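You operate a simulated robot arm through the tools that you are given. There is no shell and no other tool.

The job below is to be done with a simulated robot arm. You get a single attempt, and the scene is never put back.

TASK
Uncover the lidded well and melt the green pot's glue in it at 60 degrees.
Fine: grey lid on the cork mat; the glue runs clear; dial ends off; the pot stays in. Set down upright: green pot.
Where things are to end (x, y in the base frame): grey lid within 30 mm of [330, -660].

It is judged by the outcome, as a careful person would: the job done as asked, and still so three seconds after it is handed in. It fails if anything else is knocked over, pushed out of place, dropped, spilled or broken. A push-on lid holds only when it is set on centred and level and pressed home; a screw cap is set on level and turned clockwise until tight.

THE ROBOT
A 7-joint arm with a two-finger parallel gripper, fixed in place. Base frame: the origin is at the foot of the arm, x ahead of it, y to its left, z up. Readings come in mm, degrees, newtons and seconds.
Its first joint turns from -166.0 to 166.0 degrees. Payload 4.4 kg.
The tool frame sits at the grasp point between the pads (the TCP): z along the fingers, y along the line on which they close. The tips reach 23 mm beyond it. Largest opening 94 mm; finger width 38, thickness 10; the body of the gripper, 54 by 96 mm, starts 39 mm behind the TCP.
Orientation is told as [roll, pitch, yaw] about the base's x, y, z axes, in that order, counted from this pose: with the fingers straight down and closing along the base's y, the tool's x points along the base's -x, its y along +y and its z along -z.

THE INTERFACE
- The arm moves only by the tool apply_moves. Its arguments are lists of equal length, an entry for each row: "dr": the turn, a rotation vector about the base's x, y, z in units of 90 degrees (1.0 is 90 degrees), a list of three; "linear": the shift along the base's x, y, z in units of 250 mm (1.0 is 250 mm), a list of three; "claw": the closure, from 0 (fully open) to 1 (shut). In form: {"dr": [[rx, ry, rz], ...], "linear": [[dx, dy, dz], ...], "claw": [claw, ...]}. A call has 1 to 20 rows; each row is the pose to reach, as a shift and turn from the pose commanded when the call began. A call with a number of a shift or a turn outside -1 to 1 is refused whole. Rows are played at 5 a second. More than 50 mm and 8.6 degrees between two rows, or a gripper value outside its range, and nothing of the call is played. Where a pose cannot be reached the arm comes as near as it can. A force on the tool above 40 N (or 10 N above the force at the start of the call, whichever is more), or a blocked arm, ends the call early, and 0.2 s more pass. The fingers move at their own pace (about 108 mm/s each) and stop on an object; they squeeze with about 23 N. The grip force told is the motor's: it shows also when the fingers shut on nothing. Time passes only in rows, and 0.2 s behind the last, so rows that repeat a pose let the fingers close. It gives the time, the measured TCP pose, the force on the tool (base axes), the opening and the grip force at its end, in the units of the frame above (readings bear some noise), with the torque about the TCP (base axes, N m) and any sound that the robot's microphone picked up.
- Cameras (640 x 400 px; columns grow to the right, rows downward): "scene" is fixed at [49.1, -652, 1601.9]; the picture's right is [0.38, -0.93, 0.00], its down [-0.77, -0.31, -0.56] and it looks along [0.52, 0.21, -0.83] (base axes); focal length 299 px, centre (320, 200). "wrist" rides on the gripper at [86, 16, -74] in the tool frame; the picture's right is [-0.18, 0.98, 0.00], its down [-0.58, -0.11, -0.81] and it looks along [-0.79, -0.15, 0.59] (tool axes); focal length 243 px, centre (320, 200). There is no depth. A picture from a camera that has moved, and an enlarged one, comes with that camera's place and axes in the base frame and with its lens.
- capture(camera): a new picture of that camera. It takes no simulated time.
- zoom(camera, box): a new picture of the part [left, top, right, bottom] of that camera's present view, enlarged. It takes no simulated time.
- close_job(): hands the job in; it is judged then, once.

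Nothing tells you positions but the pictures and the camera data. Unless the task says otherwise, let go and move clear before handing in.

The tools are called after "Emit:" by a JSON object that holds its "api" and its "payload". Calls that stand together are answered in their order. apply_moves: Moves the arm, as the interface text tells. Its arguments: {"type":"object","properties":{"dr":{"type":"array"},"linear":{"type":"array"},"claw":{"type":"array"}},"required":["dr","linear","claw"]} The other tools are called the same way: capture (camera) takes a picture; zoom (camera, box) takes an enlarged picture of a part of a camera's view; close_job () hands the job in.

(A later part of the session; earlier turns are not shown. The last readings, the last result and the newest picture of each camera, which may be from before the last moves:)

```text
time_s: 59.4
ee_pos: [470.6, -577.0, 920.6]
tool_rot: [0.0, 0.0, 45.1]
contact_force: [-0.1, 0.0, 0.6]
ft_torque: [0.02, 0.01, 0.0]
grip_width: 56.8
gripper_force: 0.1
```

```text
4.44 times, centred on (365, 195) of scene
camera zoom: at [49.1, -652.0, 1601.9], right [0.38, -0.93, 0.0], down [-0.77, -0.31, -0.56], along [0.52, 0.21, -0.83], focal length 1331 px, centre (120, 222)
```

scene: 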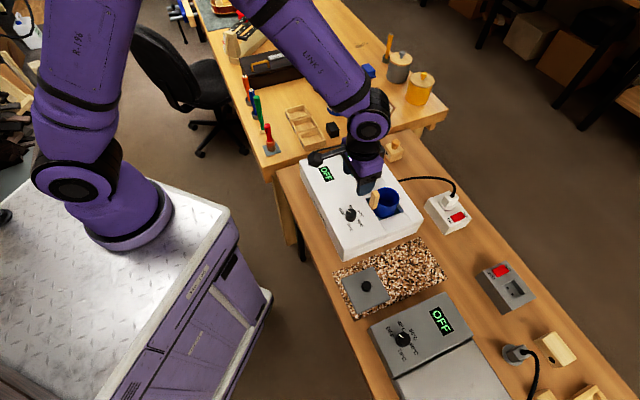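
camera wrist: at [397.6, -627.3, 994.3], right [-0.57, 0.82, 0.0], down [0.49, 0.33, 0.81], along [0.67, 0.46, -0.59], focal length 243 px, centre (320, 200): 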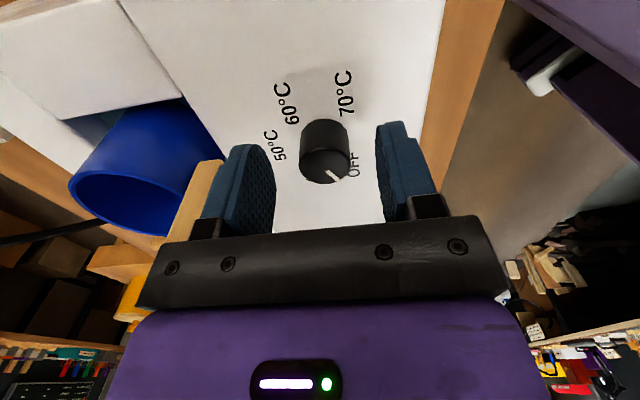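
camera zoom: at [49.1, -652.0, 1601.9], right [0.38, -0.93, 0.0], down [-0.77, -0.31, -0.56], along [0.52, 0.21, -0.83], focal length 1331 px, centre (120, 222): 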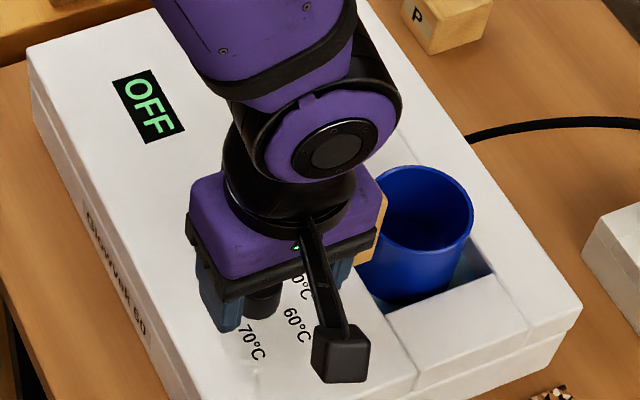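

The knob is between the fingers, with clearance to the blue handle. I'll go down to z ≈ 903 and close on the knob.

Emit:
{"api": "apply_moves", "payload": {"dr": [[0, 0, 0], [0, 0, 0], [0, 0, 0], [0, 0, 0], [0, 0, 0], [0, 0, 0], [0, 0, 0], [0, 0, 0]], "linear": [[0, 0, -0.03], [0, 0, -0.055], [0, 0, -0.068], [0, 0, -0.068], [0, 0, -0.068], [0, 0, -0.068], [0, 0, -0.068], [0, 0, -0.068]], "claw": [0.4, 0.4, 0.4, 0.5, 0.6, 0.8, 1, 1]}}

Emit:
{"api": "capture", "payload": {"camera": "wrist"}}

Emit:
{"api": "zoom", "payload": {"camera": "scene", "box": [310, 150, 420, 240]}}

```text
time_s: 61.2
ee_pos: [468.0, -577.6, 904.2]
tool_rot: [0.1, 0.0, 45.2]
contact_force: [-7.5, 7.0, -1.8]
ft_torque: [-0.26, -0.14, 0.1]
grip_width: 29.7
gripper_force: 44.9
```

```text
taken
camera wrist: at [397.1, -627.2, 977.7], right [-0.57, 0.82, 0.0], down [0.49, 0.33, 0.81], along [0.66, 0.46, -0.59], focal length 243 px, centre (320, 200)
```

wrist: 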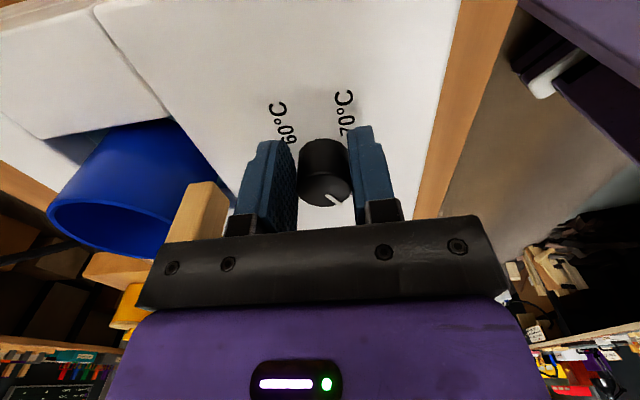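

```text
4.44 times, centred on (365, 195) of scene
camera zoom: at [49.1, -652.0, 1601.9], right [0.38, -0.93, 0.0], down [-0.77, -0.31, -0.56], along [0.52, 0.21, -0.83], focal length 1331 px, centre (120, 222)
```

zoom: 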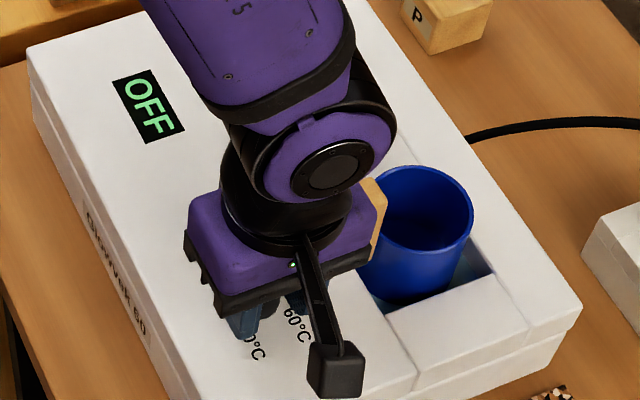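

The knob is gripped (29.7 mm) with a slight side load, which I'll relieve by 0.6 mm. I'll turn clockwise in an arc about the dial axis, starting with the first 30° as a check.

Emit:
{"api": "apply_moves", "payload": {"dr": [[0, 0, -0.0556], [0, 0, -0.1111], [0, 0, -0.1667], [0, 0, -0.2222], [0, 0, -0.2778], [0, 0, -0.3333]], "linear": [[-0.0053, 0.0055, 0], [-0.0079, 0.0089, 0], [-0.0102, 0.0125, 0], [-0.0121, 0.0163, 0], [-0.0138, 0.0202, 0], [-0.015, 0.0243, 0]], "claw": [1, 1, 1, 1, 1, 1]}}

Emit:
{"api": "capture", "payload": {"camera": "wrist"}}

Emit:
{"api": "zoom", "payload": {"camera": "scene", "box": [310, 150, 420, 240]}}

```text
time_s: 62.6
ee_pos: [465.9, -572.6, 904.9]
tool_rot: [-0.1, -0.1, 15.1]
contact_force: [-10.8, -1.6, -6.7]
ft_torque: [-0.82, 0.04, 0.03]
grip_width: 30.0
gripper_force: 45.1
```

```text
taken
camera wrist: at [378.9, -578.8, 977.7], right [-0.08, 1.0, 0.0], down [0.59, 0.04, 0.81], along [0.8, 0.06, -0.59], focal length 243 px, centre (320, 200)
```

wrist: 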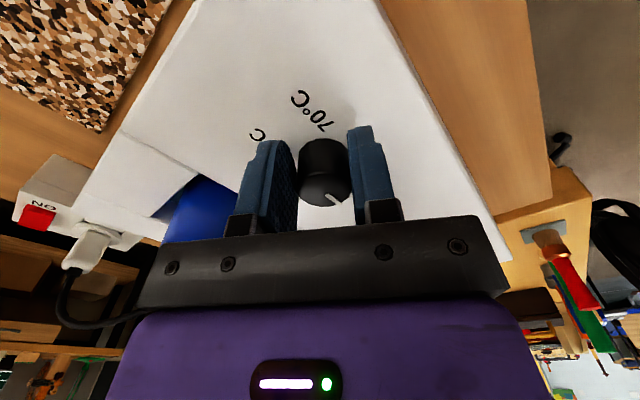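

```text
4.44 times, centred on (365, 195) of scene
camera zoom: at [49.1, -652.0, 1601.9], right [0.38, -0.93, 0.0], down [-0.77, -0.31, -0.56], along [0.52, 0.21, -0.83], focal length 1331 px, centre (120, 222)
```

zoom: 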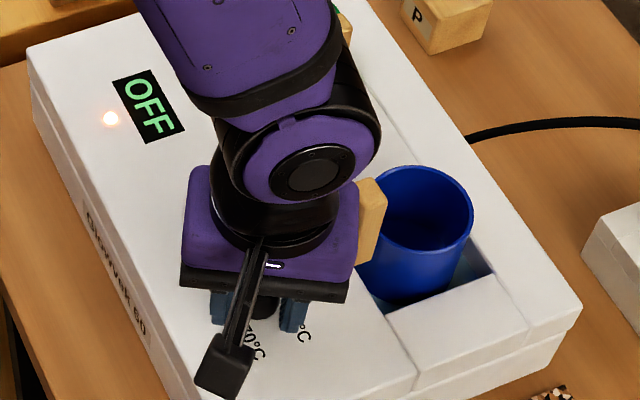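

An orange heating lamp has lit, so the unit is powered and the dial is turning. I'll continue the arc, easing the side load.

Emit:
{"api": "apply_moves", "payload": {"dr": [[0, 0, -0.0556], [0, 0, -0.1111], [0, 0, -0.1667], [0, 0, -0.2222], [0, 0, -0.2778], [0, 0, -0.3333], [0, 0, -0.3889], [0, 0, -0.4444], [0, 0, -0.5]], "linear": [[-0.0037, 0.0042, -0.001], [-0.0043, 0.0084, -0.001], [-0.0045, 0.0126, -0.001], [-0.0043, 0.0169, -0.001], [-0.0037, 0.0211, -0.001], [-0.0028, 0.0252, -0.001], [-0.0015, 0.0293, -0.001], [0.0001, 0.0332, -0.001], [0.0021, 0.037, -0.001]], "claw": [1, 1, 1, 1, 1, 1, 1, 1, 1]}}

Emit:
{"api": "capture", "payload": {"camera": "wrist"}}

Emit:
{"api": "zoom", "payload": {"camera": "scene", "box": [310, 150, 420, 240]}}

```text
time_s: 64.6
ee_pos: [467.3, -563.6, 904.6]
tool_rot: [-0.2, -0.2, -30.1]
contact_force: [0.7, -12.1, -0.5]
ft_torque: [0.17, -0.13, -0.13]
grip_width: 30.0
gripper_force: 44.6
```

```text
taken
camera wrist: at [400.9, -505.6, 977.5], right [0.65, 0.76, 0.0], down [0.45, -0.38, 0.81], along [0.61, -0.53, -0.59], focal length 243 px, centre (320, 200)
```

wrist: 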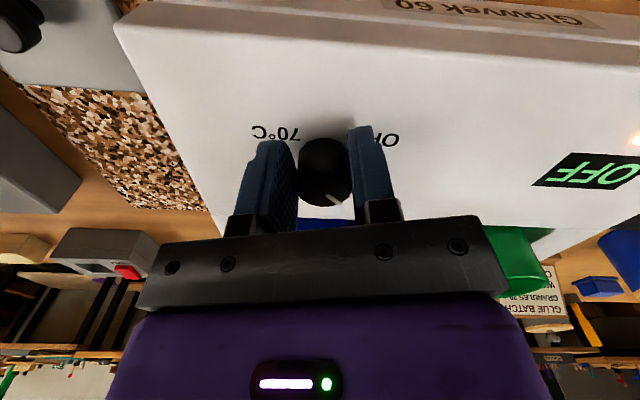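

```text
4.44 times, centred on (365, 195) of scene
camera zoom: at [49.1, -652.0, 1601.9], right [0.38, -0.93, 0.0], down [-0.77, -0.31, -0.56], along [0.52, 0.21, -0.83], focal length 1331 px, centre (120, 222)
```

zoom: 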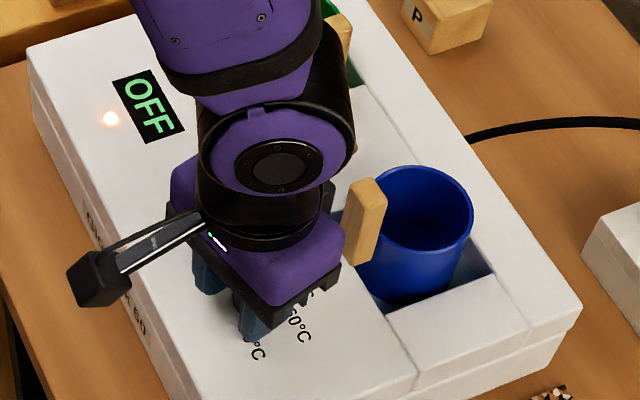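

The hand is clear of the handle. I'll keep turning toward 50.

Emit:
{"api": "apply_moves", "payload": {"dr": [[0, 0, -0.0556], [0, 0, -0.1111], [0, 0, -0.1667], [0, 0, -0.2222], [0, 0, -0.2778], [0, 0, -0.3333], [0, 0, -0.3889], [0, 0, -0.4444], [0, 0, -0.5]], "linear": [[0.0023, 0.0008, 0], [0.0049, 0.0042, 0], [0.0078, 0.0073, 0], [0.0109, 0.0102, 0], [0.0143, 0.0128, 0], [0.0179, 0.0151, 0], [0.0216, 0.017, 0], [0.0256, 0.0186, 0], [0.0296, 0.0199, 0]], "claw": [1, 1, 1, 1, 1, 1, 1, 1, 1]}}

Emit:
{"api": "capture", "payload": {"camera": "wrist"}}

Emit:
{"api": "zoom", "payload": {"camera": "scene", "box": [310, 150, 420, 240]}}

```text
time_s: 66.6
ee_pos: [474.8, -558.6, 904.5]
tool_rot: [0.0, -0.2, -75.1]
contact_force: [-1.4, -11.1, 19.5]
ft_torque: [0.3, 0.59, -0.02]
grip_width: 29.6
gripper_force: 45.3
```

```text
taken
camera wrist: at [468.3, -469.7, 977.6], right [1.0, 0.08, 0.0], down [0.04, -0.59, 0.81], along [0.06, -0.8, -0.59], focal length 243 px, centre (320, 200)
```

wrist: 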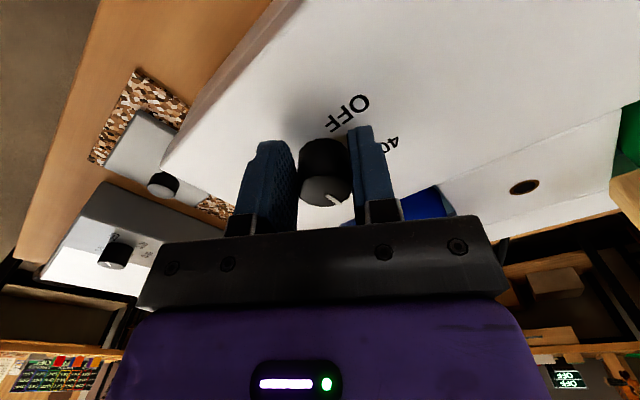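

```text
4.44 times, centred on (365, 195) of scene
camera zoom: at [49.1, -652.0, 1601.9], right [0.38, -0.93, 0.0], down [-0.77, -0.31, -0.56], along [0.52, 0.21, -0.83], focal length 1331 px, centre (120, 222)
```

zoom: 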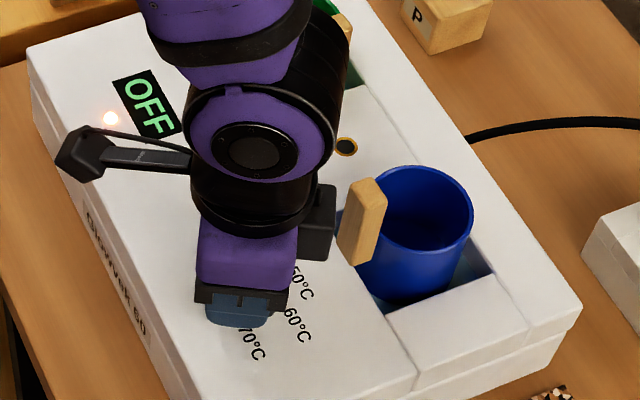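

The dial is now at 50 with the block and handle well separated. I'll ease the load slightly and turn the final 60° to the 60 mark.

Emit:
{"api": "apply_moves", "payload": {"dr": [[0, 0, -0.0556], [0, 0, -0.1111], [0, 0, -0.1667], [0, 0, -0.2222], [0, 0, -0.2778], [0, 0, -0.3333], [0, 0, -0.3889], [0, 0, -0.4444], [0, 0, -0.5], [0, 0, -0.5556], [0, 0, -0.6111], [0, 0, -0.6667], [0, 0, -0.6667]], "linear": [[0.0042, -0.0019, 0.0016], [0.0084, -0.0013, 0.0016], [0.0126, -0.0011, 0.0016], [0.0169, -0.0013, 0.0016], [0.0211, -0.0019, 0.0016], [0.0252, -0.0028, 0.0016], [0.0293, -0.0041, 0.0016], [0.0332, -0.0057, 0.0016], [0.037, -0.0077, 0.0016], [0.0406, -0.01, 0.0016], [0.044, -0.0126, 0.0016], [0.0471, -0.0154, 0.0016], [0.0471, -0.0154, 0.0016]], "claw": [1, 1, 1, 1, 1, 1, 1, 1, 1, 1, 1, 1, 1]}}

Emit:
{"api": "capture", "payload": {"camera": "wrist"}}

Emit:
{"api": "zoom", "payload": {"camera": "scene", "box": [310, 150, 420, 240]}}

```text
time_s: 69.4
ee_pos: [485.5, -560.3, 904.1]
tool_rot: [0.0, 0.0, -135.0]
contact_force: [-6.7, 0.7, 3.6]
ft_torque: [-0.47, 0.05, -0.03]
grip_width: 29.9
gripper_force: 45.6
```

```text
taken
camera wrist: at [559.1, -510.9, 977.6], right [0.56, -0.83, 0.0], down [-0.49, -0.33, 0.81], along [-0.67, -0.46, -0.59], focal length 243 px, centre (320, 200)
```

wrist: 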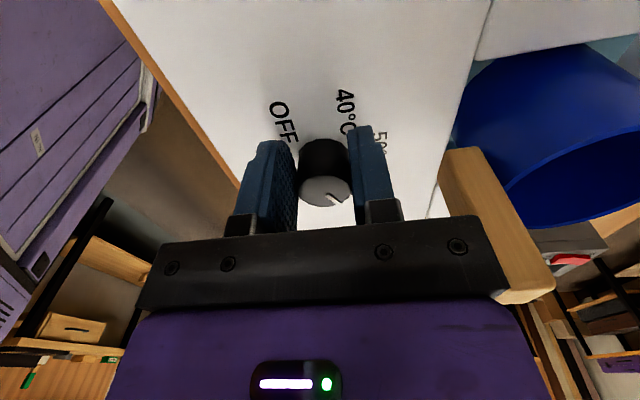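

```text
4.44 times, centred on (365, 195) of scene
camera zoom: at [49.1, -652.0, 1601.9], right [0.38, -0.93, 0.0], down [-0.77, -0.31, -0.56], along [0.52, 0.21, -0.83], focal length 1331 px, centre (120, 222)
```

zoom: 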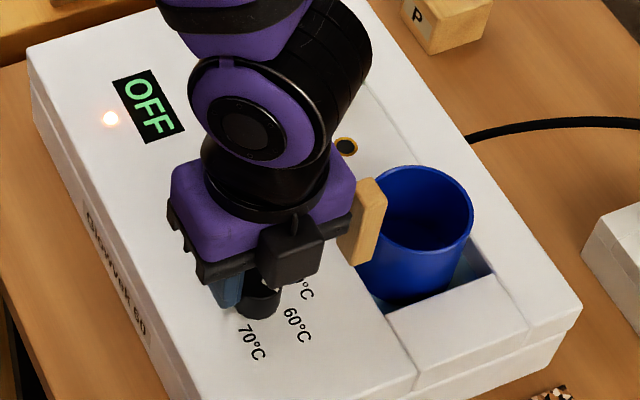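

The dial has been turned 180° and should be on 60. I'll release gently, rise straight up and read the dial and display.

Emit:
{"api": "apply_moves", "payload": {"dr": [[0, 0, 0], [0, 0, 0], [0, 0, 0], [0, 0, 0], [0, 0, 0], [0, 0, 0], [0, 0, 0], [0, 0, 0]], "linear": [[0, 0, 0], [0, 0, 0], [0, 0, 0], [0, 0, 0.06], [0, 0, 0.2], [0, 0, 0.36], [0, 0, 0.52], [0, 0, 0.52]], "claw": [0.6, 0.4, 0.4, 0.4, 0.4, 0.4, 0.4, 0.4]}}

Emit:
{"api": "capture", "payload": {"camera": "wrist"}}

Emit:
{"api": "capture", "payload": {"camera": "scene"}}

Emit:
{"api": "zoom", "payload": {"camera": "scene", "box": [310, 140, 420, 240]}}

```text
time_s: 71.2
ee_pos: [486.3, -559.3, 1035.9]
tool_rot: [0.0, 0.0, -135.0]
contact_force: [-0.1, -0.4, -0.5]
ft_torque: [0.0, 0.02, 0.04]
grip_width: 56.2
gripper_force: 0.0
```

```text
taken
camera wrist: at [559.7, -509.4, 1108.6], right [0.57, -0.82, 0.0], down [-0.49, -0.33, 0.81], along [-0.67, -0.46, -0.59], focal length 243 px, centre (320, 200)
```

wrist: 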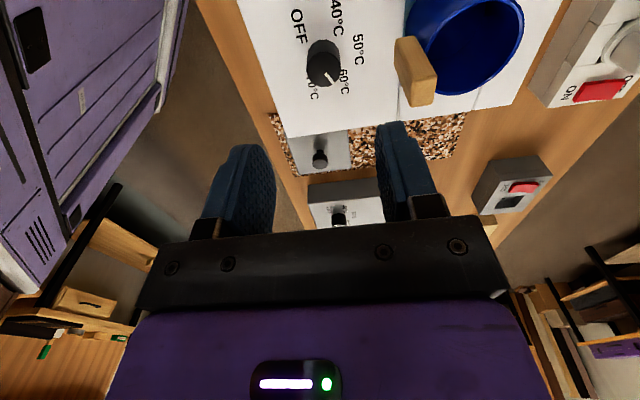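

```text
taken
```

scene: 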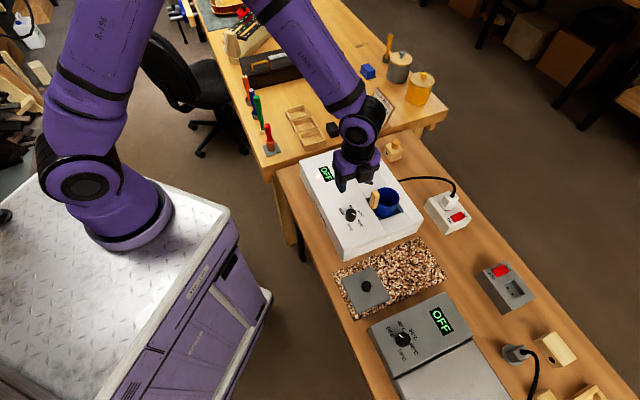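

```text
4.00 times, centred on (365, 190) of scene
camera zoom: at [49.1, -652.0, 1601.9], right [0.38, -0.93, 0.0], down [-0.77, -0.31, -0.56], along [0.52, 0.21, -0.83], focal length 1198 px, centre (140, 240)
```

zoom: 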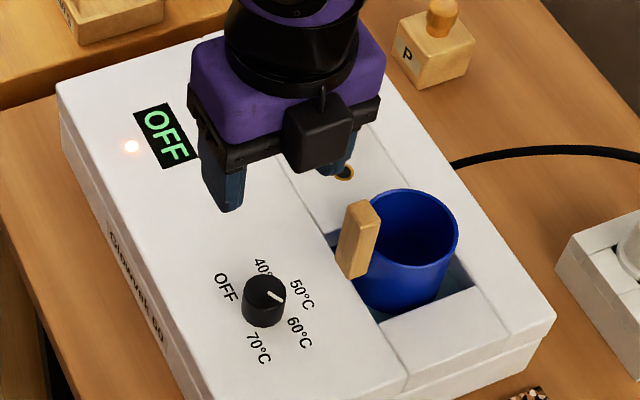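

Emit:
{"api": "zoom", "payload": {"camera": "scene", "box": [315, 155, 345, 185]}}

Emit:
{"api": "zoom", "payload": {"camera": "scene", "box": [335, 198, 370, 233]}}

Emit:
{"api": "zoom", "payload": {"camera": "wrist", "box": [280, 0, 380, 110]}}

```text
13.33 times, centred on (330, 170) of scene
camera zoom: at [49.1, -652.0, 1601.9], right [0.38, -0.93, 0.0], down [-0.77, -0.31, -0.56], along [0.52, 0.21, -0.83], focal length 3992 px, centre (187, 600)
```

zoom: 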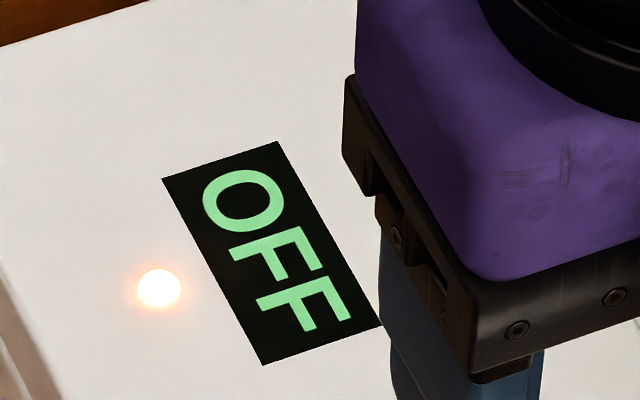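

```text
11.43 times, centred on (352, 216) of scene
camera zoom: at [49.1, -652.0, 1601.9], right [0.38, -0.93, 0.0], down [-0.77, -0.31, -0.56], along [0.52, 0.21, -0.83], focal length 3422 px, centre (-51, 23)
```

zoom: 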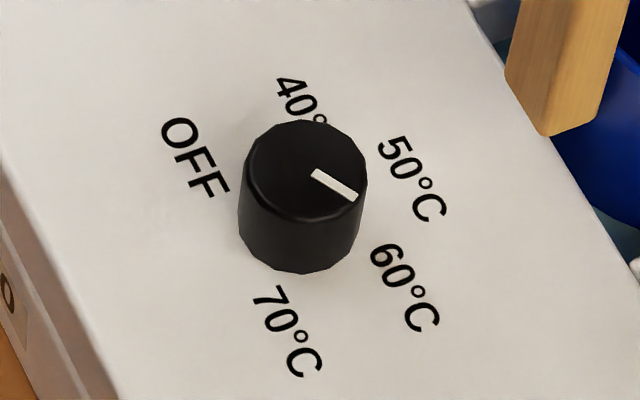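

```text
3.64 times, centred on (330, 55) of wrist
camera zoom: at [559.7, -509.4, 1108.6], right [0.57, -0.82, 0.0], down [-0.49, -0.33, 0.81], along [-0.67, -0.46, -0.59], focal length 882 px, centre (284, 727)
```

zoom: 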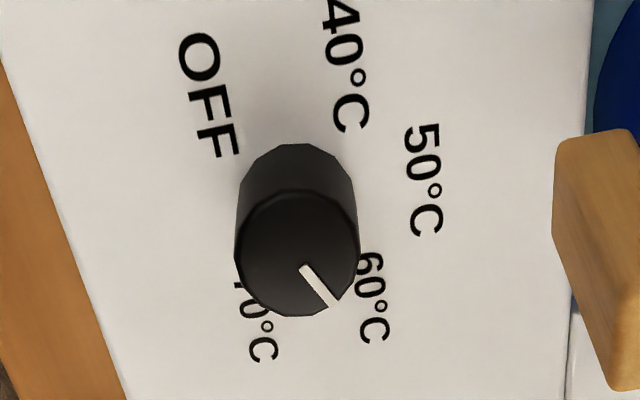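

The dial pointer sits at about -98°, essentially at the 60 mark, and the heating lamp is lit though the display still reads OFF. I'll back the arm out of the scene camera's way and watch the glue for a few seconds.

Emit:
{"api": "apply_moves", "payload": {"dr": [[0, 0, 0], [0, 0, 0], [0, 0, 0], [0, 0, 0], [0, 0, 0], [0, 0, 0], [0, 0, 0]], "linear": [[-0.04, 0.1, 0.1], [-0.1, 0.2, 0.2], [-0.16, 0.32, 0.24], [-0.22, 0.44, 0.26], [-0.28, 0.56, 0.26], [-0.32, 0.64, 0.26], [-0.32, 0.64, 0.26]], "claw": [0.4, 0.4, 0.4, 0.4, 0.4, 0.4, 0.4]}}

Emit:
{"api": "capture", "payload": {"camera": "scene"}}

Emit:
{"api": "zoom", "payload": {"camera": "scene", "box": [310, 130, 430, 240]}}

Emit:
{"api": "zoom", "payload": {"camera": "scene", "box": [345, 145, 385, 175]}}

```text
time_s: 72.8
ee_pos: [405.8, -399.1, 1098.2]
tool_rot: [-0.1, 0.0, -134.9]
contact_force: [-0.3, 0.5, 0.1]
ft_torque: [0.0, 0.04, 0.02]
grip_width: 56.4
gripper_force: 0.0
```

```text
taken
```

scene: 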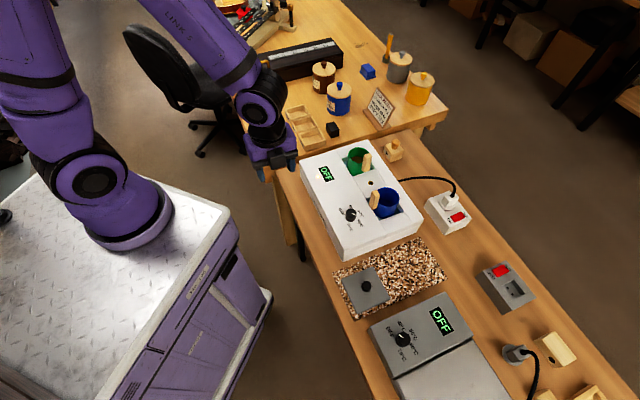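

```text
3.64 times, centred on (370, 185) of scene
camera zoom: at [49.1, -652.0, 1601.9], right [0.38, -0.93, 0.0], down [-0.77, -0.31, -0.56], along [0.52, 0.21, -0.83], focal length 1089 px, centre (138, 254)
```

zoom: 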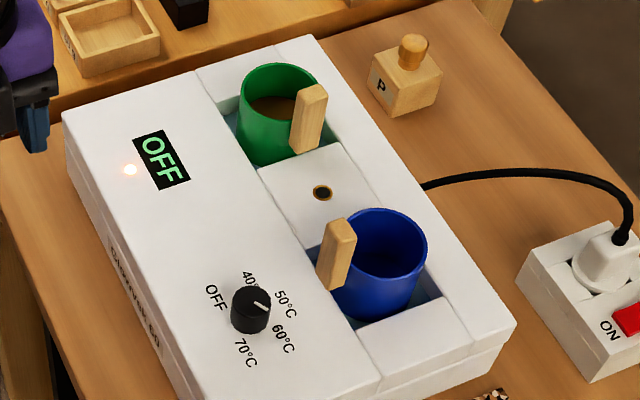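

```text
13.33 times, centred on (365, 160) of scene
camera zoom: at [49.1, -652.0, 1601.9], right [0.38, -0.93, 0.0], down [-0.77, -0.31, -0.56], along [0.52, 0.21, -0.83], focal length 3992 px, centre (-280, 733)
```

zoom: 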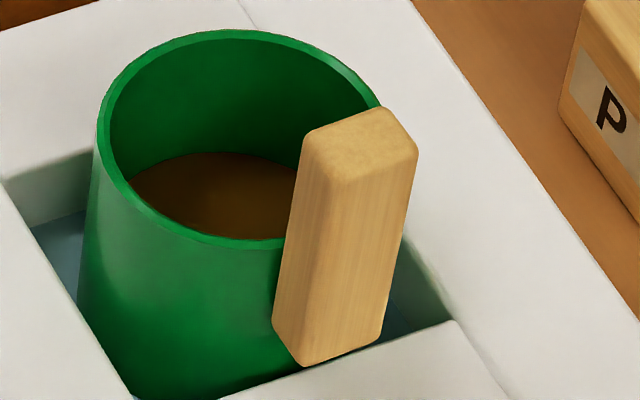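

The pot and glue are in clear view. I'll wait and watch for the change.

Emit:
{"api": "apply_moves", "payload": {"dr": [[0, 0, 0], [0, 0, 0], [0, 0, 0], [0, 0, 0], [0, 0, 0], [0, 0, 0], [0, 0, 0], [0, 0, 0], [0, 0, 0], [0, 0, 0], [0, 0, 0], [0, 0, 0], [0, 0, 0], [0, 0, 0], [0, 0, 0], [0, 0, 0], [0, 0, 0], [0, 0, 0], [0, 0, 0], [0, 0, 0]], "linear": [[0, 0, 0], [0, 0, 0], [0, 0, 0], [0, 0, 0], [0, 0, 0], [0, 0, 0], [0, 0, 0], [0, 0, 0], [0, 0, 0], [0, 0, 0], [0, 0, 0], [0, 0, 0], [0, 0, 0], [0, 0, 0], [0, 0, 0], [0, 0, 0], [0, 0, 0], [0, 0, 0], [0, 0, 0], [0, 0, 0]], "claw": [0.4, 0.4, 0.4, 0.4, 0.4, 0.4, 0.4, 0.4, 0.4, 0.4, 0.4, 0.4, 0.4, 0.4, 0.4, 0.4, 0.4, 0.4, 0.4, 0.4]}}

Emit:
{"api": "zoom", "payload": {"camera": "scene", "box": [310, 130, 430, 240]}}

Emit:
{"api": "zoom", "payload": {"camera": "scene", "box": [345, 145, 385, 175]}}

```text
time_s: 77.0
ee_pos: [404.5, -399.0, 1099.5]
tool_rot: [-0.1, 0.0, -135.0]
contact_force: [0.6, 0.3, 0.7]
ft_torque: [0.01, -0.01, -0.02]
grip_width: 56.2
gripper_force: 0.1
```

```text
3.64 times, centred on (370, 185) of scene
camera zoom: at [49.1, -652.0, 1601.9], right [0.38, -0.93, 0.0], down [-0.77, -0.31, -0.56], along [0.52, 0.21, -0.83], focal length 1089 px, centre (138, 254)
```

zoom: 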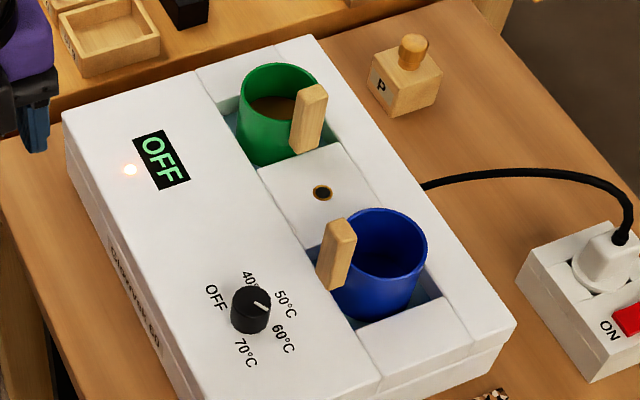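

```text
13.33 times, centred on (365, 160) of scene
camera zoom: at [49.1, -652.0, 1601.9], right [0.38, -0.93, 0.0], down [-0.77, -0.31, -0.56], along [0.52, 0.21, -0.83], focal length 3992 px, centre (-280, 733)
```

zoom: 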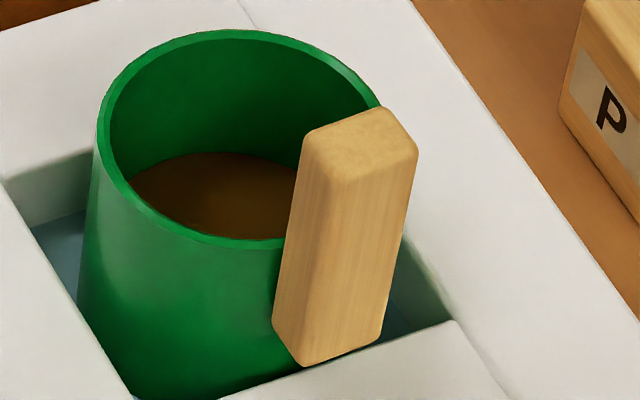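

No visible change yet, so I'll keep waiting.

Emit:
{"api": "apply_moves", "payload": {"dr": [[0, 0, 0], [0, 0, 0], [0, 0, 0], [0, 0, 0], [0, 0, 0], [0, 0, 0], [0, 0, 0], [0, 0, 0], [0, 0, 0], [0, 0, 0], [0, 0, 0], [0, 0, 0], [0, 0, 0], [0, 0, 0], [0, 0, 0], [0, 0, 0], [0, 0, 0], [0, 0, 0], [0, 0, 0], [0, 0, 0]], "linear": [[0, 0, 0], [0, 0, 0], [0, 0, 0], [0, 0, 0], [0, 0, 0], [0, 0, 0], [0, 0, 0], [0, 0, 0], [0, 0, 0], [0, 0, 0], [0, 0, 0], [0, 0, 0], [0, 0, 0], [0, 0, 0], [0, 0, 0], [0, 0, 0], [0, 0, 0], [0, 0, 0], [0, 0, 0], [0, 0, 0]], "claw": [0.4, 0.4, 0.4, 0.4, 0.4, 0.4, 0.4, 0.4, 0.4, 0.4, 0.4, 0.4, 0.4, 0.4, 0.4, 0.4, 0.4, 0.4, 0.4, 0.4]}}

Emit:
{"api": "apply_moves", "payload": {"dr": [[0, 0, 0], [0, 0, 0], [0, 0, 0], [0, 0, 0], [0, 0, 0], [0, 0, 0], [0, 0, 0], [0, 0, 0], [0, 0, 0], [0, 0, 0], [0, 0, 0], [0, 0, 0], [0, 0, 0], [0, 0, 0], [0, 0, 0], [0, 0, 0], [0, 0, 0], [0, 0, 0], [0, 0, 0], [0, 0, 0]], "linear": [[0, 0, 0], [0, 0, 0], [0, 0, 0], [0, 0, 0], [0, 0, 0], [0, 0, 0], [0, 0, 0], [0, 0, 0], [0, 0, 0], [0, 0, 0], [0, 0, 0], [0, 0, 0], [0, 0, 0], [0, 0, 0], [0, 0, 0], [0, 0, 0], [0, 0, 0], [0, 0, 0], [0, 0, 0], [0, 0, 0]], "claw": [0.4, 0.4, 0.4, 0.4, 0.4, 0.4, 0.4, 0.4, 0.4, 0.4, 0.4, 0.4, 0.4, 0.4, 0.4, 0.4, 0.4, 0.4, 0.4, 0.4]}}

Emit:
{"api": "zoom", "payload": {"camera": "scene", "box": [310, 130, 430, 240]}}

Emit:
{"api": "zoom", "payload": {"camera": "scene", "box": [345, 145, 385, 175]}}

```text
time_s: 81.2
ee_pos: [406.0, -400.1, 1099.4]
tool_rot: [-0.1, -0.1, -135.0]
contact_force: [-0.2, 0.6, 0.3]
ft_torque: [0.02, 0.01, 0.02]
grip_width: 56.5
gripper_force: 0.0
```

```text
time_s: 85.4
ee_pos: [405.0, -401.1, 1099.1]
tool_rot: [0.0, 0.0, -135.0]
contact_force: [0.1, -0.2, -0.3]
ft_torque: [-0.02, -0.03, 0.01]
grip_width: 56.3
gripper_force: 0.2
```

```text
3.64 times, centred on (370, 185) of scene
camera zoom: at [49.1, -652.0, 1601.9], right [0.38, -0.93, 0.0], down [-0.77, -0.31, -0.56], along [0.52, 0.21, -0.83], focal length 1089 px, centre (138, 254)
```

zoom: 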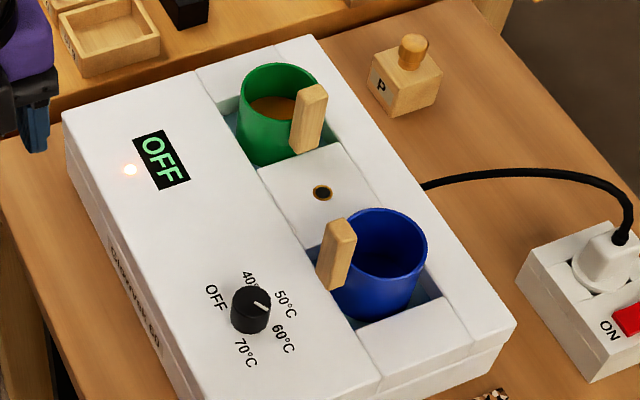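

```text
13.33 times, centred on (365, 160) of scene
camera zoom: at [49.1, -652.0, 1601.9], right [0.38, -0.93, 0.0], down [-0.77, -0.31, -0.56], along [0.52, 0.21, -0.83], focal length 3992 px, centre (-280, 733)
```

zoom: 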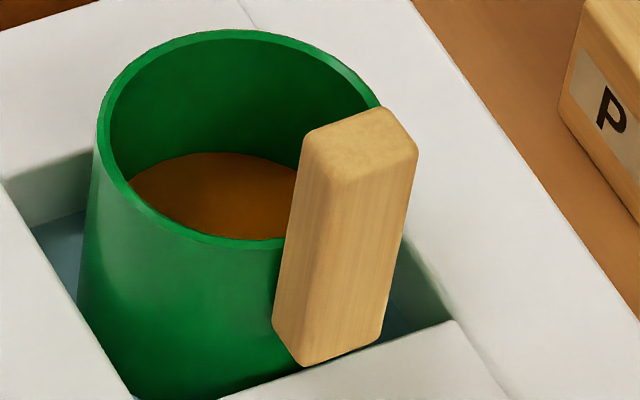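

The glue is lightening toward amber, so it is melting. I'll keep watching.

Emit:
{"api": "apply_moves", "payload": {"dr": [[0, 0, 0], [0, 0, 0], [0, 0, 0], [0, 0, 0], [0, 0, 0], [0, 0, 0], [0, 0, 0], [0, 0, 0], [0, 0, 0], [0, 0, 0], [0, 0, 0], [0, 0, 0], [0, 0, 0], [0, 0, 0], [0, 0, 0]], "linear": [[0, 0, 0], [0, 0, 0], [0, 0, 0], [0, 0, 0], [0, 0, 0], [0, 0, 0], [0, 0, 0], [0, 0, 0], [0, 0, 0], [0, 0, 0], [0, 0, 0], [0, 0, 0], [0, 0, 0], [0, 0, 0], [0, 0, 0]], "claw": [0.4, 0.4, 0.4, 0.4, 0.4, 0.4, 0.4, 0.4, 0.4, 0.4, 0.4, 0.4, 0.4, 0.4, 0.4]}}

Emit:
{"api": "zoom", "payload": {"camera": "scene", "box": [345, 145, 385, 175]}}

Emit:
{"api": "zoom", "payload": {"camera": "scene", "box": [310, 130, 430, 240]}}

```text
time_s: 88.6
ee_pos: [404.9, -400.1, 1099.7]
tool_rot: [-0.1, 0.0, -135.0]
contact_force: [-0.4, 0.0, -0.3]
ft_torque: [-0.03, -0.04, -0.01]
grip_width: 56.4
gripper_force: 0.2
```

```text
13.33 times, centred on (365, 160) of scene
camera zoom: at [49.1, -652.0, 1601.9], right [0.38, -0.93, 0.0], down [-0.77, -0.31, -0.56], along [0.52, 0.21, -0.83], focal length 3992 px, centre (-280, 733)
```

zoom: 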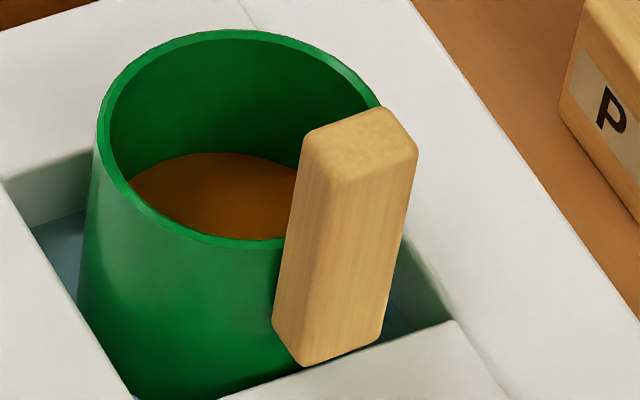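

```text
3.64 times, centred on (370, 185) of scene
camera zoom: at [49.1, -652.0, 1601.9], right [0.38, -0.93, 0.0], down [-0.77, -0.31, -0.56], along [0.52, 0.21, -0.83], focal length 1089 px, centre (138, 254)
```

zoom: 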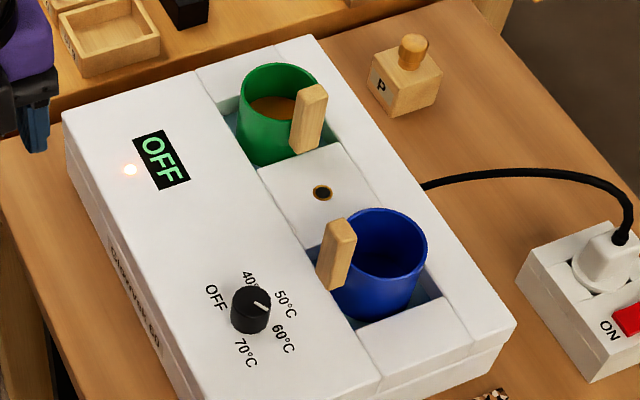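

Emit:
{"api": "apply_moves", "payload": {"dr": [[0, 0, 0], [0, 0, 0], [0, 0, 0], [0, 0, 0], [0, 0, 0], [0, 0, 0], [0, 0, 0], [0, 0, 0], [0, 0, 0], [0, 0, 0], [0, 0, 0], [0, 0, 0], [0, 0, 0], [0, 0, 0], [0, 0, 0], [0, 0, 0], [0, 0, 0], [0, 0, 0], [0, 0, 0], [0, 0, 0]], "linear": [[0, 0, 0], [0, 0, 0], [0, 0, 0], [0, 0, 0], [0, 0, 0], [0, 0, 0], [0, 0, 0], [0, 0, 0], [0, 0, 0], [0, 0, 0], [0, 0, 0], [0, 0, 0], [0, 0, 0], [0, 0, 0], [0, 0, 0], [0, 0, 0], [0, 0, 0], [0, 0, 0], [0, 0, 0], [0, 0, 0]], "claw": [0.4, 0.4, 0.4, 0.4, 0.4, 0.4, 0.4, 0.4, 0.4, 0.4, 0.4, 0.4, 0.4, 0.4, 0.4, 0.4, 0.4, 0.4, 0.4, 0.4]}}

Emit:
{"api": "zoom", "payload": {"camera": "scene", "box": [345, 145, 385, 175]}}

Emit:
{"api": "zoom", "payload": {"camera": "scene", "box": [310, 130, 430, 240]}}

```text
time_s: 92.8
ee_pos: [405.4, -400.2, 1099.5]
tool_rot: [0.1, 0.0, -135.0]
contact_force: [-0.6, -0.2, -1.2]
ft_torque: [0.0, -0.02, 0.0]
grip_width: 56.4
gripper_force: 0.3
```

```text
13.33 times, centred on (365, 160) of scene
camera zoom: at [49.1, -652.0, 1601.9], right [0.38, -0.93, 0.0], down [-0.77, -0.31, -0.56], along [0.52, 0.21, -0.83], focal length 3992 px, centre (-280, 733)
```

zoom: 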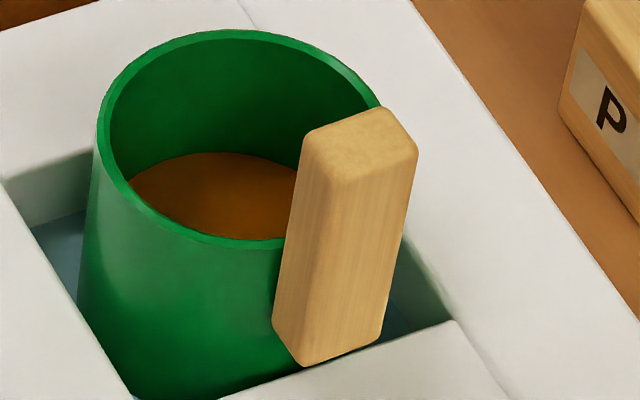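

```text
3.64 times, centred on (370, 185) of scene
camera zoom: at [49.1, -652.0, 1601.9], right [0.38, -0.93, 0.0], down [-0.77, -0.31, -0.56], along [0.52, 0.21, -0.83], focal length 1089 px, centre (138, 254)
```

zoom: 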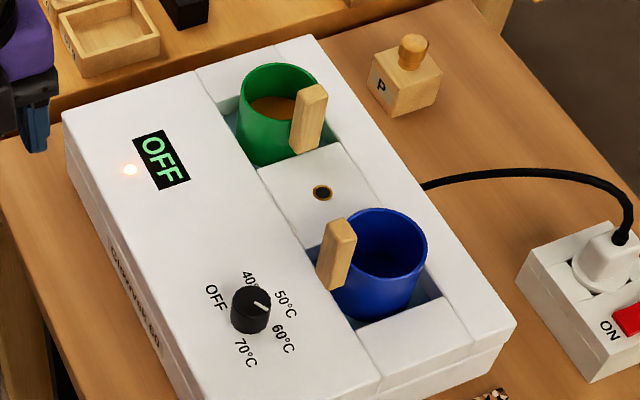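

The glue has been a steady lighter amber for several readings. I'll take a closer look into the pot with the wrist camera before turning anything off.

Emit:
{"api": "apply_moves", "payload": {"dr": [[0, 0, 0], [0, 0, 0], [0, 0, 0], [0, 0, 0], [0, 0, 0], [0, 0, 0]], "linear": [[0.16, -0.05, 0], [0.32, -0.1, 0], [0.48, -0.16, 0], [0.64, -0.22, 0], [0.8, -0.28, 0], [0.96, -0.34, 0]], "claw": [0.4, 0.4, 0.4, 0.4, 0.4, 0.4]}}

Emit:
{"api": "apply_moves", "payload": {"dr": [[0, 0, 0], [0, 0, 0], [0, 0, 0], [0, 0, 0]], "linear": [[0.1, -0.04, 0], [0.2, -0.08, 0], [0.28, -0.12, 0], [0.28, -0.12, 0]], "claw": [0.4, 0.4, 0.4, 0.4]}}

Emit:
{"api": "capture", "payload": {"camera": "wrist"}}

```text
time_s: 94.2
ee_pos: [647.3, -485.3, 1100.2]
tool_rot: [0.0, 0.0, -135.0]
contact_force: [0.0, -0.1, 1.2]
ft_torque: [0.02, -0.06, 0.0]
grip_width: 56.5
gripper_force: 0.1
```

```text
time_s: 95.2
ee_pos: [716.8, -515.5, 1100.4]
tool_rot: [0.1, 0.0, -135.0]
contact_force: [-0.2, -0.4, 0.3]
ft_torque: [0.01, -0.03, -0.01]
grip_width: 56.2
gripper_force: 0.2
```

```text
taken
camera wrist: at [790.4, -465.8, 1173.6], right [0.57, -0.82, 0.0], down [-0.49, -0.33, 0.81], along [-0.67, -0.46, -0.59], focal length 243 px, centre (320, 200)
```

wrist: 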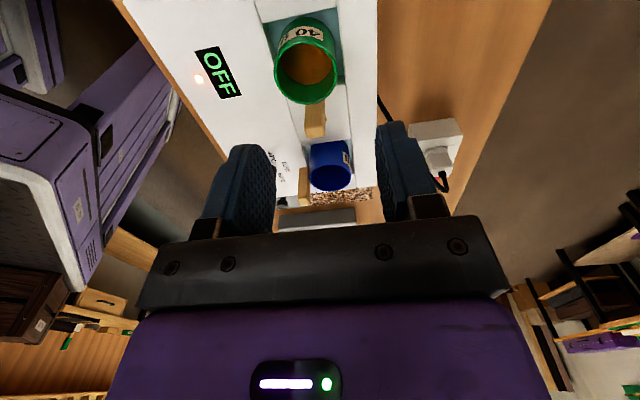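

Emit:
{"api": "zoom", "payload": {"camera": "wrist", "box": [260, 0, 360, 120]}}

Emit:
{"api": "zoom", "payload": {"camera": "wrist", "box": [180, 30, 260, 110]}}

```text
3.33 times, centred on (310, 60) of wrist
camera zoom: at [790.4, -465.8, 1173.6], right [0.57, -0.82, 0.0], down [-0.49, -0.33, 0.81], along [-0.67, -0.46, -0.59], focal length 809 px, centre (353, 667)
```

zoom: 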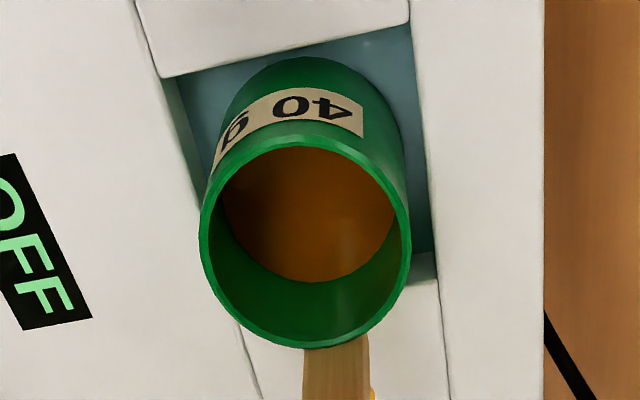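

```text
5.00 times, centred on (220, 70) of wrist
camera zoom: at [790.4, -465.8, 1173.6], right [0.57, -0.82, 0.0], down [-0.49, -0.33, 0.81], along [-0.67, -0.46, -0.59], focal length 1213 px, centre (820, 850)
```

zoom: 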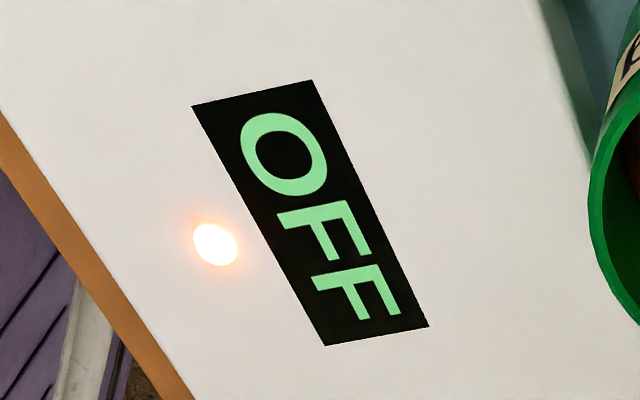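

The glue is now a glossy, uniform amber. I'll wait a few more seconds here to make sure it isn't still changing.

Emit:
{"api": "apply_moves", "payload": {"dr": [[0, 0, 0], [0, 0, 0], [0, 0, 0], [0, 0, 0], [0, 0, 0], [0, 0, 0], [0, 0, 0], [0, 0, 0], [0, 0, 0], [0, 0, 0], [0, 0, 0], [0, 0, 0], [0, 0, 0], [0, 0, 0], [0, 0, 0], [0, 0, 0], [0, 0, 0], [0, 0, 0], [0, 0, 0], [0, 0, 0]], "linear": [[0, 0, 0], [0, 0, 0], [0, 0, 0], [0, 0, 0], [0, 0, 0], [0, 0, 0], [0, 0, 0], [0, 0, 0], [0, 0, 0], [0, 0, 0], [0, 0, 0], [0, 0, 0], [0, 0, 0], [0, 0, 0], [0, 0, 0], [0, 0, 0], [0, 0, 0], [0, 0, 0], [0, 0, 0], [0, 0, 0]], "claw": [0.4, 0.4, 0.4, 0.4, 0.4, 0.4, 0.4, 0.4, 0.4, 0.4, 0.4, 0.4, 0.4, 0.4, 0.4, 0.4, 0.4, 0.4, 0.4, 0.4]}}

Emit:
{"api": "zoom", "payload": {"camera": "wrist", "box": [260, 0, 360, 120]}}

```text
time_s: 99.4
ee_pos: [717.3, -515.3, 1101.2]
tool_rot: [0.0, 0.1, -135.0]
contact_force: [0.8, -0.2, -0.4]
ft_torque: [-0.02, 0.03, 0.01]
grip_width: 56.3
gripper_force: 0.1
```

```text
3.33 times, centred on (310, 60) of wrist
camera zoom: at [790.3, -465.6, 1173.4], right [0.57, -0.82, 0.0], down [-0.49, -0.33, 0.81], along [-0.67, -0.46, -0.59], focal length 809 px, centre (353, 667)
```

zoom: 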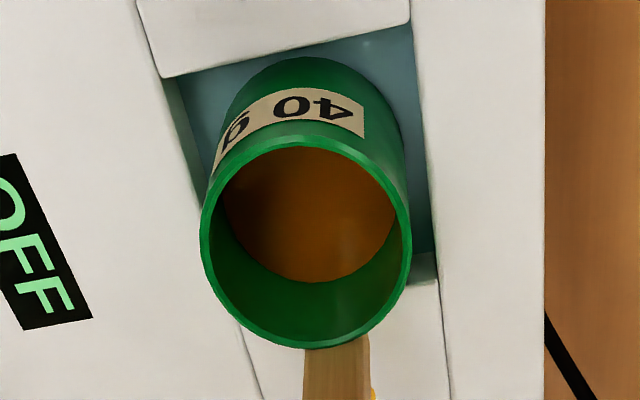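

It looks a touch lighter than 4 s ago, so I'll give it more time until it stops changing.

Emit:
{"api": "apply_moves", "payload": {"dr": [[0, 0, 0], [0, 0, 0], [0, 0, 0], [0, 0, 0], [0, 0, 0], [0, 0, 0], [0, 0, 0], [0, 0, 0], [0, 0, 0], [0, 0, 0], [0, 0, 0], [0, 0, 0], [0, 0, 0], [0, 0, 0], [0, 0, 0], [0, 0, 0], [0, 0, 0], [0, 0, 0], [0, 0, 0], [0, 0, 0]], "linear": [[0, 0, 0], [0, 0, 0], [0, 0, 0], [0, 0, 0], [0, 0, 0], [0, 0, 0], [0, 0, 0], [0, 0, 0], [0, 0, 0], [0, 0, 0], [0, 0, 0], [0, 0, 0], [0, 0, 0], [0, 0, 0], [0, 0, 0], [0, 0, 0], [0, 0, 0], [0, 0, 0], [0, 0, 0], [0, 0, 0]], "claw": [0.4, 0.4, 0.4, 0.4, 0.4, 0.4, 0.4, 0.4, 0.4, 0.4, 0.4, 0.4, 0.4, 0.4, 0.4, 0.4, 0.4, 0.4, 0.4, 0.4]}}

Emit:
{"api": "zoom", "payload": {"camera": "wrist", "box": [260, 0, 360, 120]}}

Emit:
{"api": "apply_moves", "payload": {"dr": [[0, 0, 0], [0, 0, 0], [0, 0, 0], [0, 0, 0], [0, 0, 0], [0, 0, 0], [0, 0, 0], [0, 0, 0], [0, 0, 0], [0, 0, 0], [0, 0, 0], [0, 0, 0], [0, 0, 0], [0, 0, 0], [0, 0, 0], [0, 0, 0], [0, 0, 0], [0, 0, 0], [0, 0, 0], [0, 0, 0]], "linear": [[0, 0, 0], [0, 0, 0], [0, 0, 0], [0, 0, 0], [0, 0, 0], [0, 0, 0], [0, 0, 0], [0, 0, 0], [0, 0, 0], [0, 0, 0], [0, 0, 0], [0, 0, 0], [0, 0, 0], [0, 0, 0], [0, 0, 0], [0, 0, 0], [0, 0, 0], [0, 0, 0], [0, 0, 0], [0, 0, 0]], "claw": [0.4, 0.4, 0.4, 0.4, 0.4, 0.4, 0.4, 0.4, 0.4, 0.4, 0.4, 0.4, 0.4, 0.4, 0.4, 0.4, 0.4, 0.4, 0.4, 0.4]}}

Emit:
{"api": "zoom", "payload": {"camera": "wrist", "box": [260, 0, 360, 120]}}

Emit:
{"api": "zoom", "payload": {"camera": "scene", "box": [310, 130, 430, 240]}}

```text
time_s: 103.6
ee_pos: [717.8, -514.6, 1100.8]
tool_rot: [-0.1, 0.1, -135.0]
contact_force: [-0.1, -0.6, 0.3]
ft_torque: [-0.01, 0.01, 0.0]
grip_width: 56.4
gripper_force: 0.1
```

```text
3.33 times, centred on (310, 60) of wrist
camera zoom: at [790.3, -465.7, 1173.4], right [0.57, -0.82, 0.0], down [-0.49, -0.33, 0.81], along [-0.67, -0.46, -0.59], focal length 809 px, centre (353, 667)
```

zoom: 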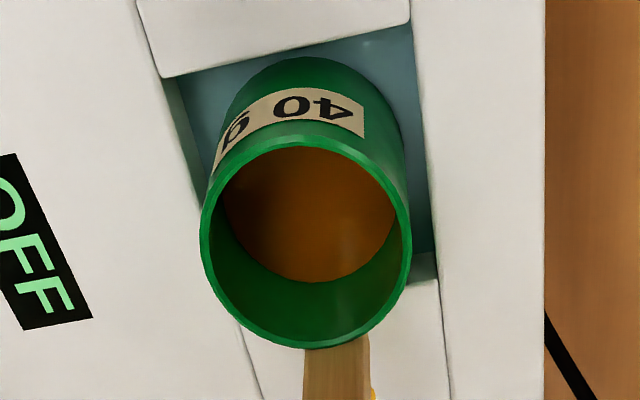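

```text
time_s: 107.8
ee_pos: [717.6, -515.0, 1099.8]
tool_rot: [0.1, 0.0, -134.9]
contact_force: [0.1, 0.0, -0.9]
ft_torque: [0.02, -0.02, 0.01]
grip_width: 56.4
gripper_force: 0.0
```

```text
3.33 times, centred on (310, 60) of wrist
camera zoom: at [790.3, -465.6, 1173.4], right [0.57, -0.82, 0.0], down [-0.49, -0.33, 0.81], along [-0.67, -0.46, -0.59], focal length 809 px, centre (353, 667)
```

zoom: 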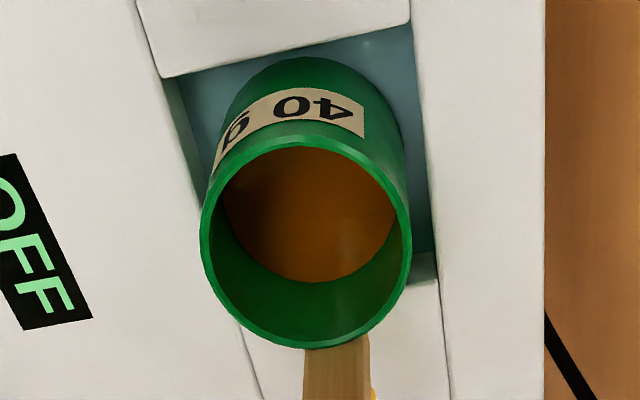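

```text
3.64 times, centred on (370, 185) of scene
camera zoom: at [49.1, -652.0, 1601.9], right [0.38, -0.93, 0.0], down [-0.77, -0.31, -0.56], along [0.52, 0.21, -0.83], focal length 1089 px, centre (138, 254)
```

zoom: 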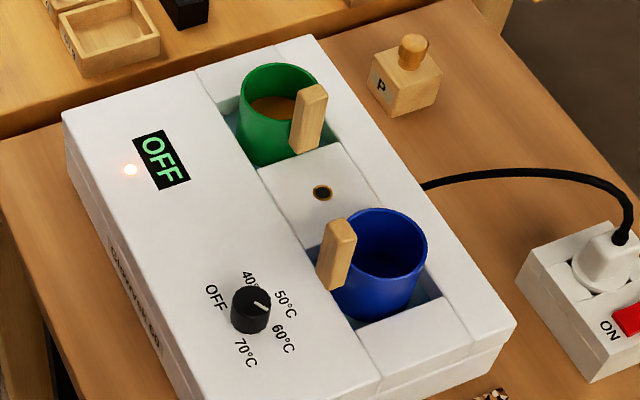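

The glue has been stable and clear amber for over 20 s, so it is melted. Next I turn the dial back to OFF, retracing my path to the grip pose over the dial.

Emit:
{"api": "apply_moves", "payload": {"dr": [[0, 0, 0], [0, 0, 0], [0, 0, 0], [0, 0, 0], [0, 0, 0], [0, 0, 0], [0, 0, 0], [0, 0, 0], [0, 0, 0]], "linear": [[-0.14, -0.03, 0], [-0.28, -0.06, 0], [-0.42, -0.09, 0], [-0.56, -0.12, 0], [-0.7, -0.14, 0], [-0.82, -0.16, -0.04], [-0.9, -0.18, -0.14], [-0.92, -0.18, -0.26], [-0.92, -0.18, -0.26]], "claw": [0.4, 0.4, 0.4, 0.4, 0.4, 0.4, 0.4, 0.4, 0.4]}}

Emit:
{"api": "capture", "payload": {"camera": "wrist"}}

```text
time_s: 109.8
ee_pos: [484.9, -562.5, 1037.2]
tool_rot: [0.0, 0.0, -134.9]
contact_force: [-0.1, -0.1, -0.6]
ft_torque: [0.01, 0.02, -0.01]
grip_width: 56.4
gripper_force: 0.1
```

```text
taken
camera wrist: at [557.7, -512.2, 1109.8], right [0.57, -0.82, 0.0], down [-0.49, -0.33, 0.81], along [-0.67, -0.46, -0.59], focal length 243 px, centre (320, 200)
```

wrist: 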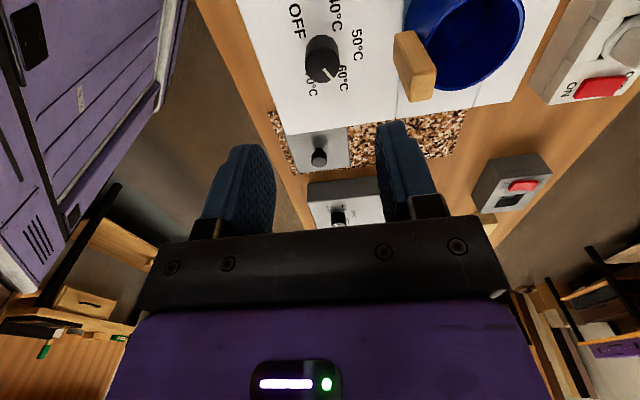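

Emit:
{"api": "zoom", "payload": {"camera": "wrist", "box": [270, 20, 370, 120]}}

```text
4.00 times, centred on (320, 70) of wrist
camera zoom: at [557.7, -512.2, 1109.8], right [0.57, -0.82, 0.0], down [-0.49, -0.33, 0.81], along [-0.67, -0.46, -0.59], focal length 970 px, centre (320, 720)
```

zoom: 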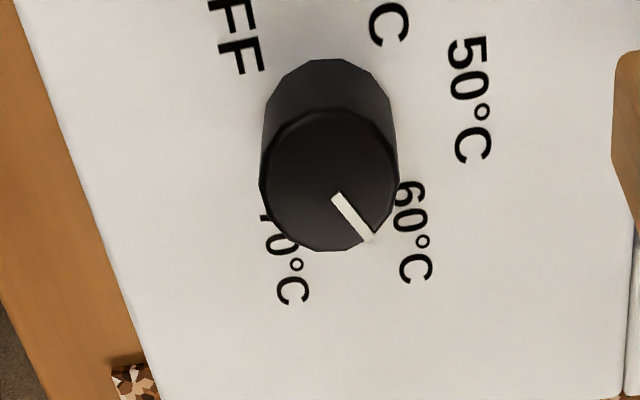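

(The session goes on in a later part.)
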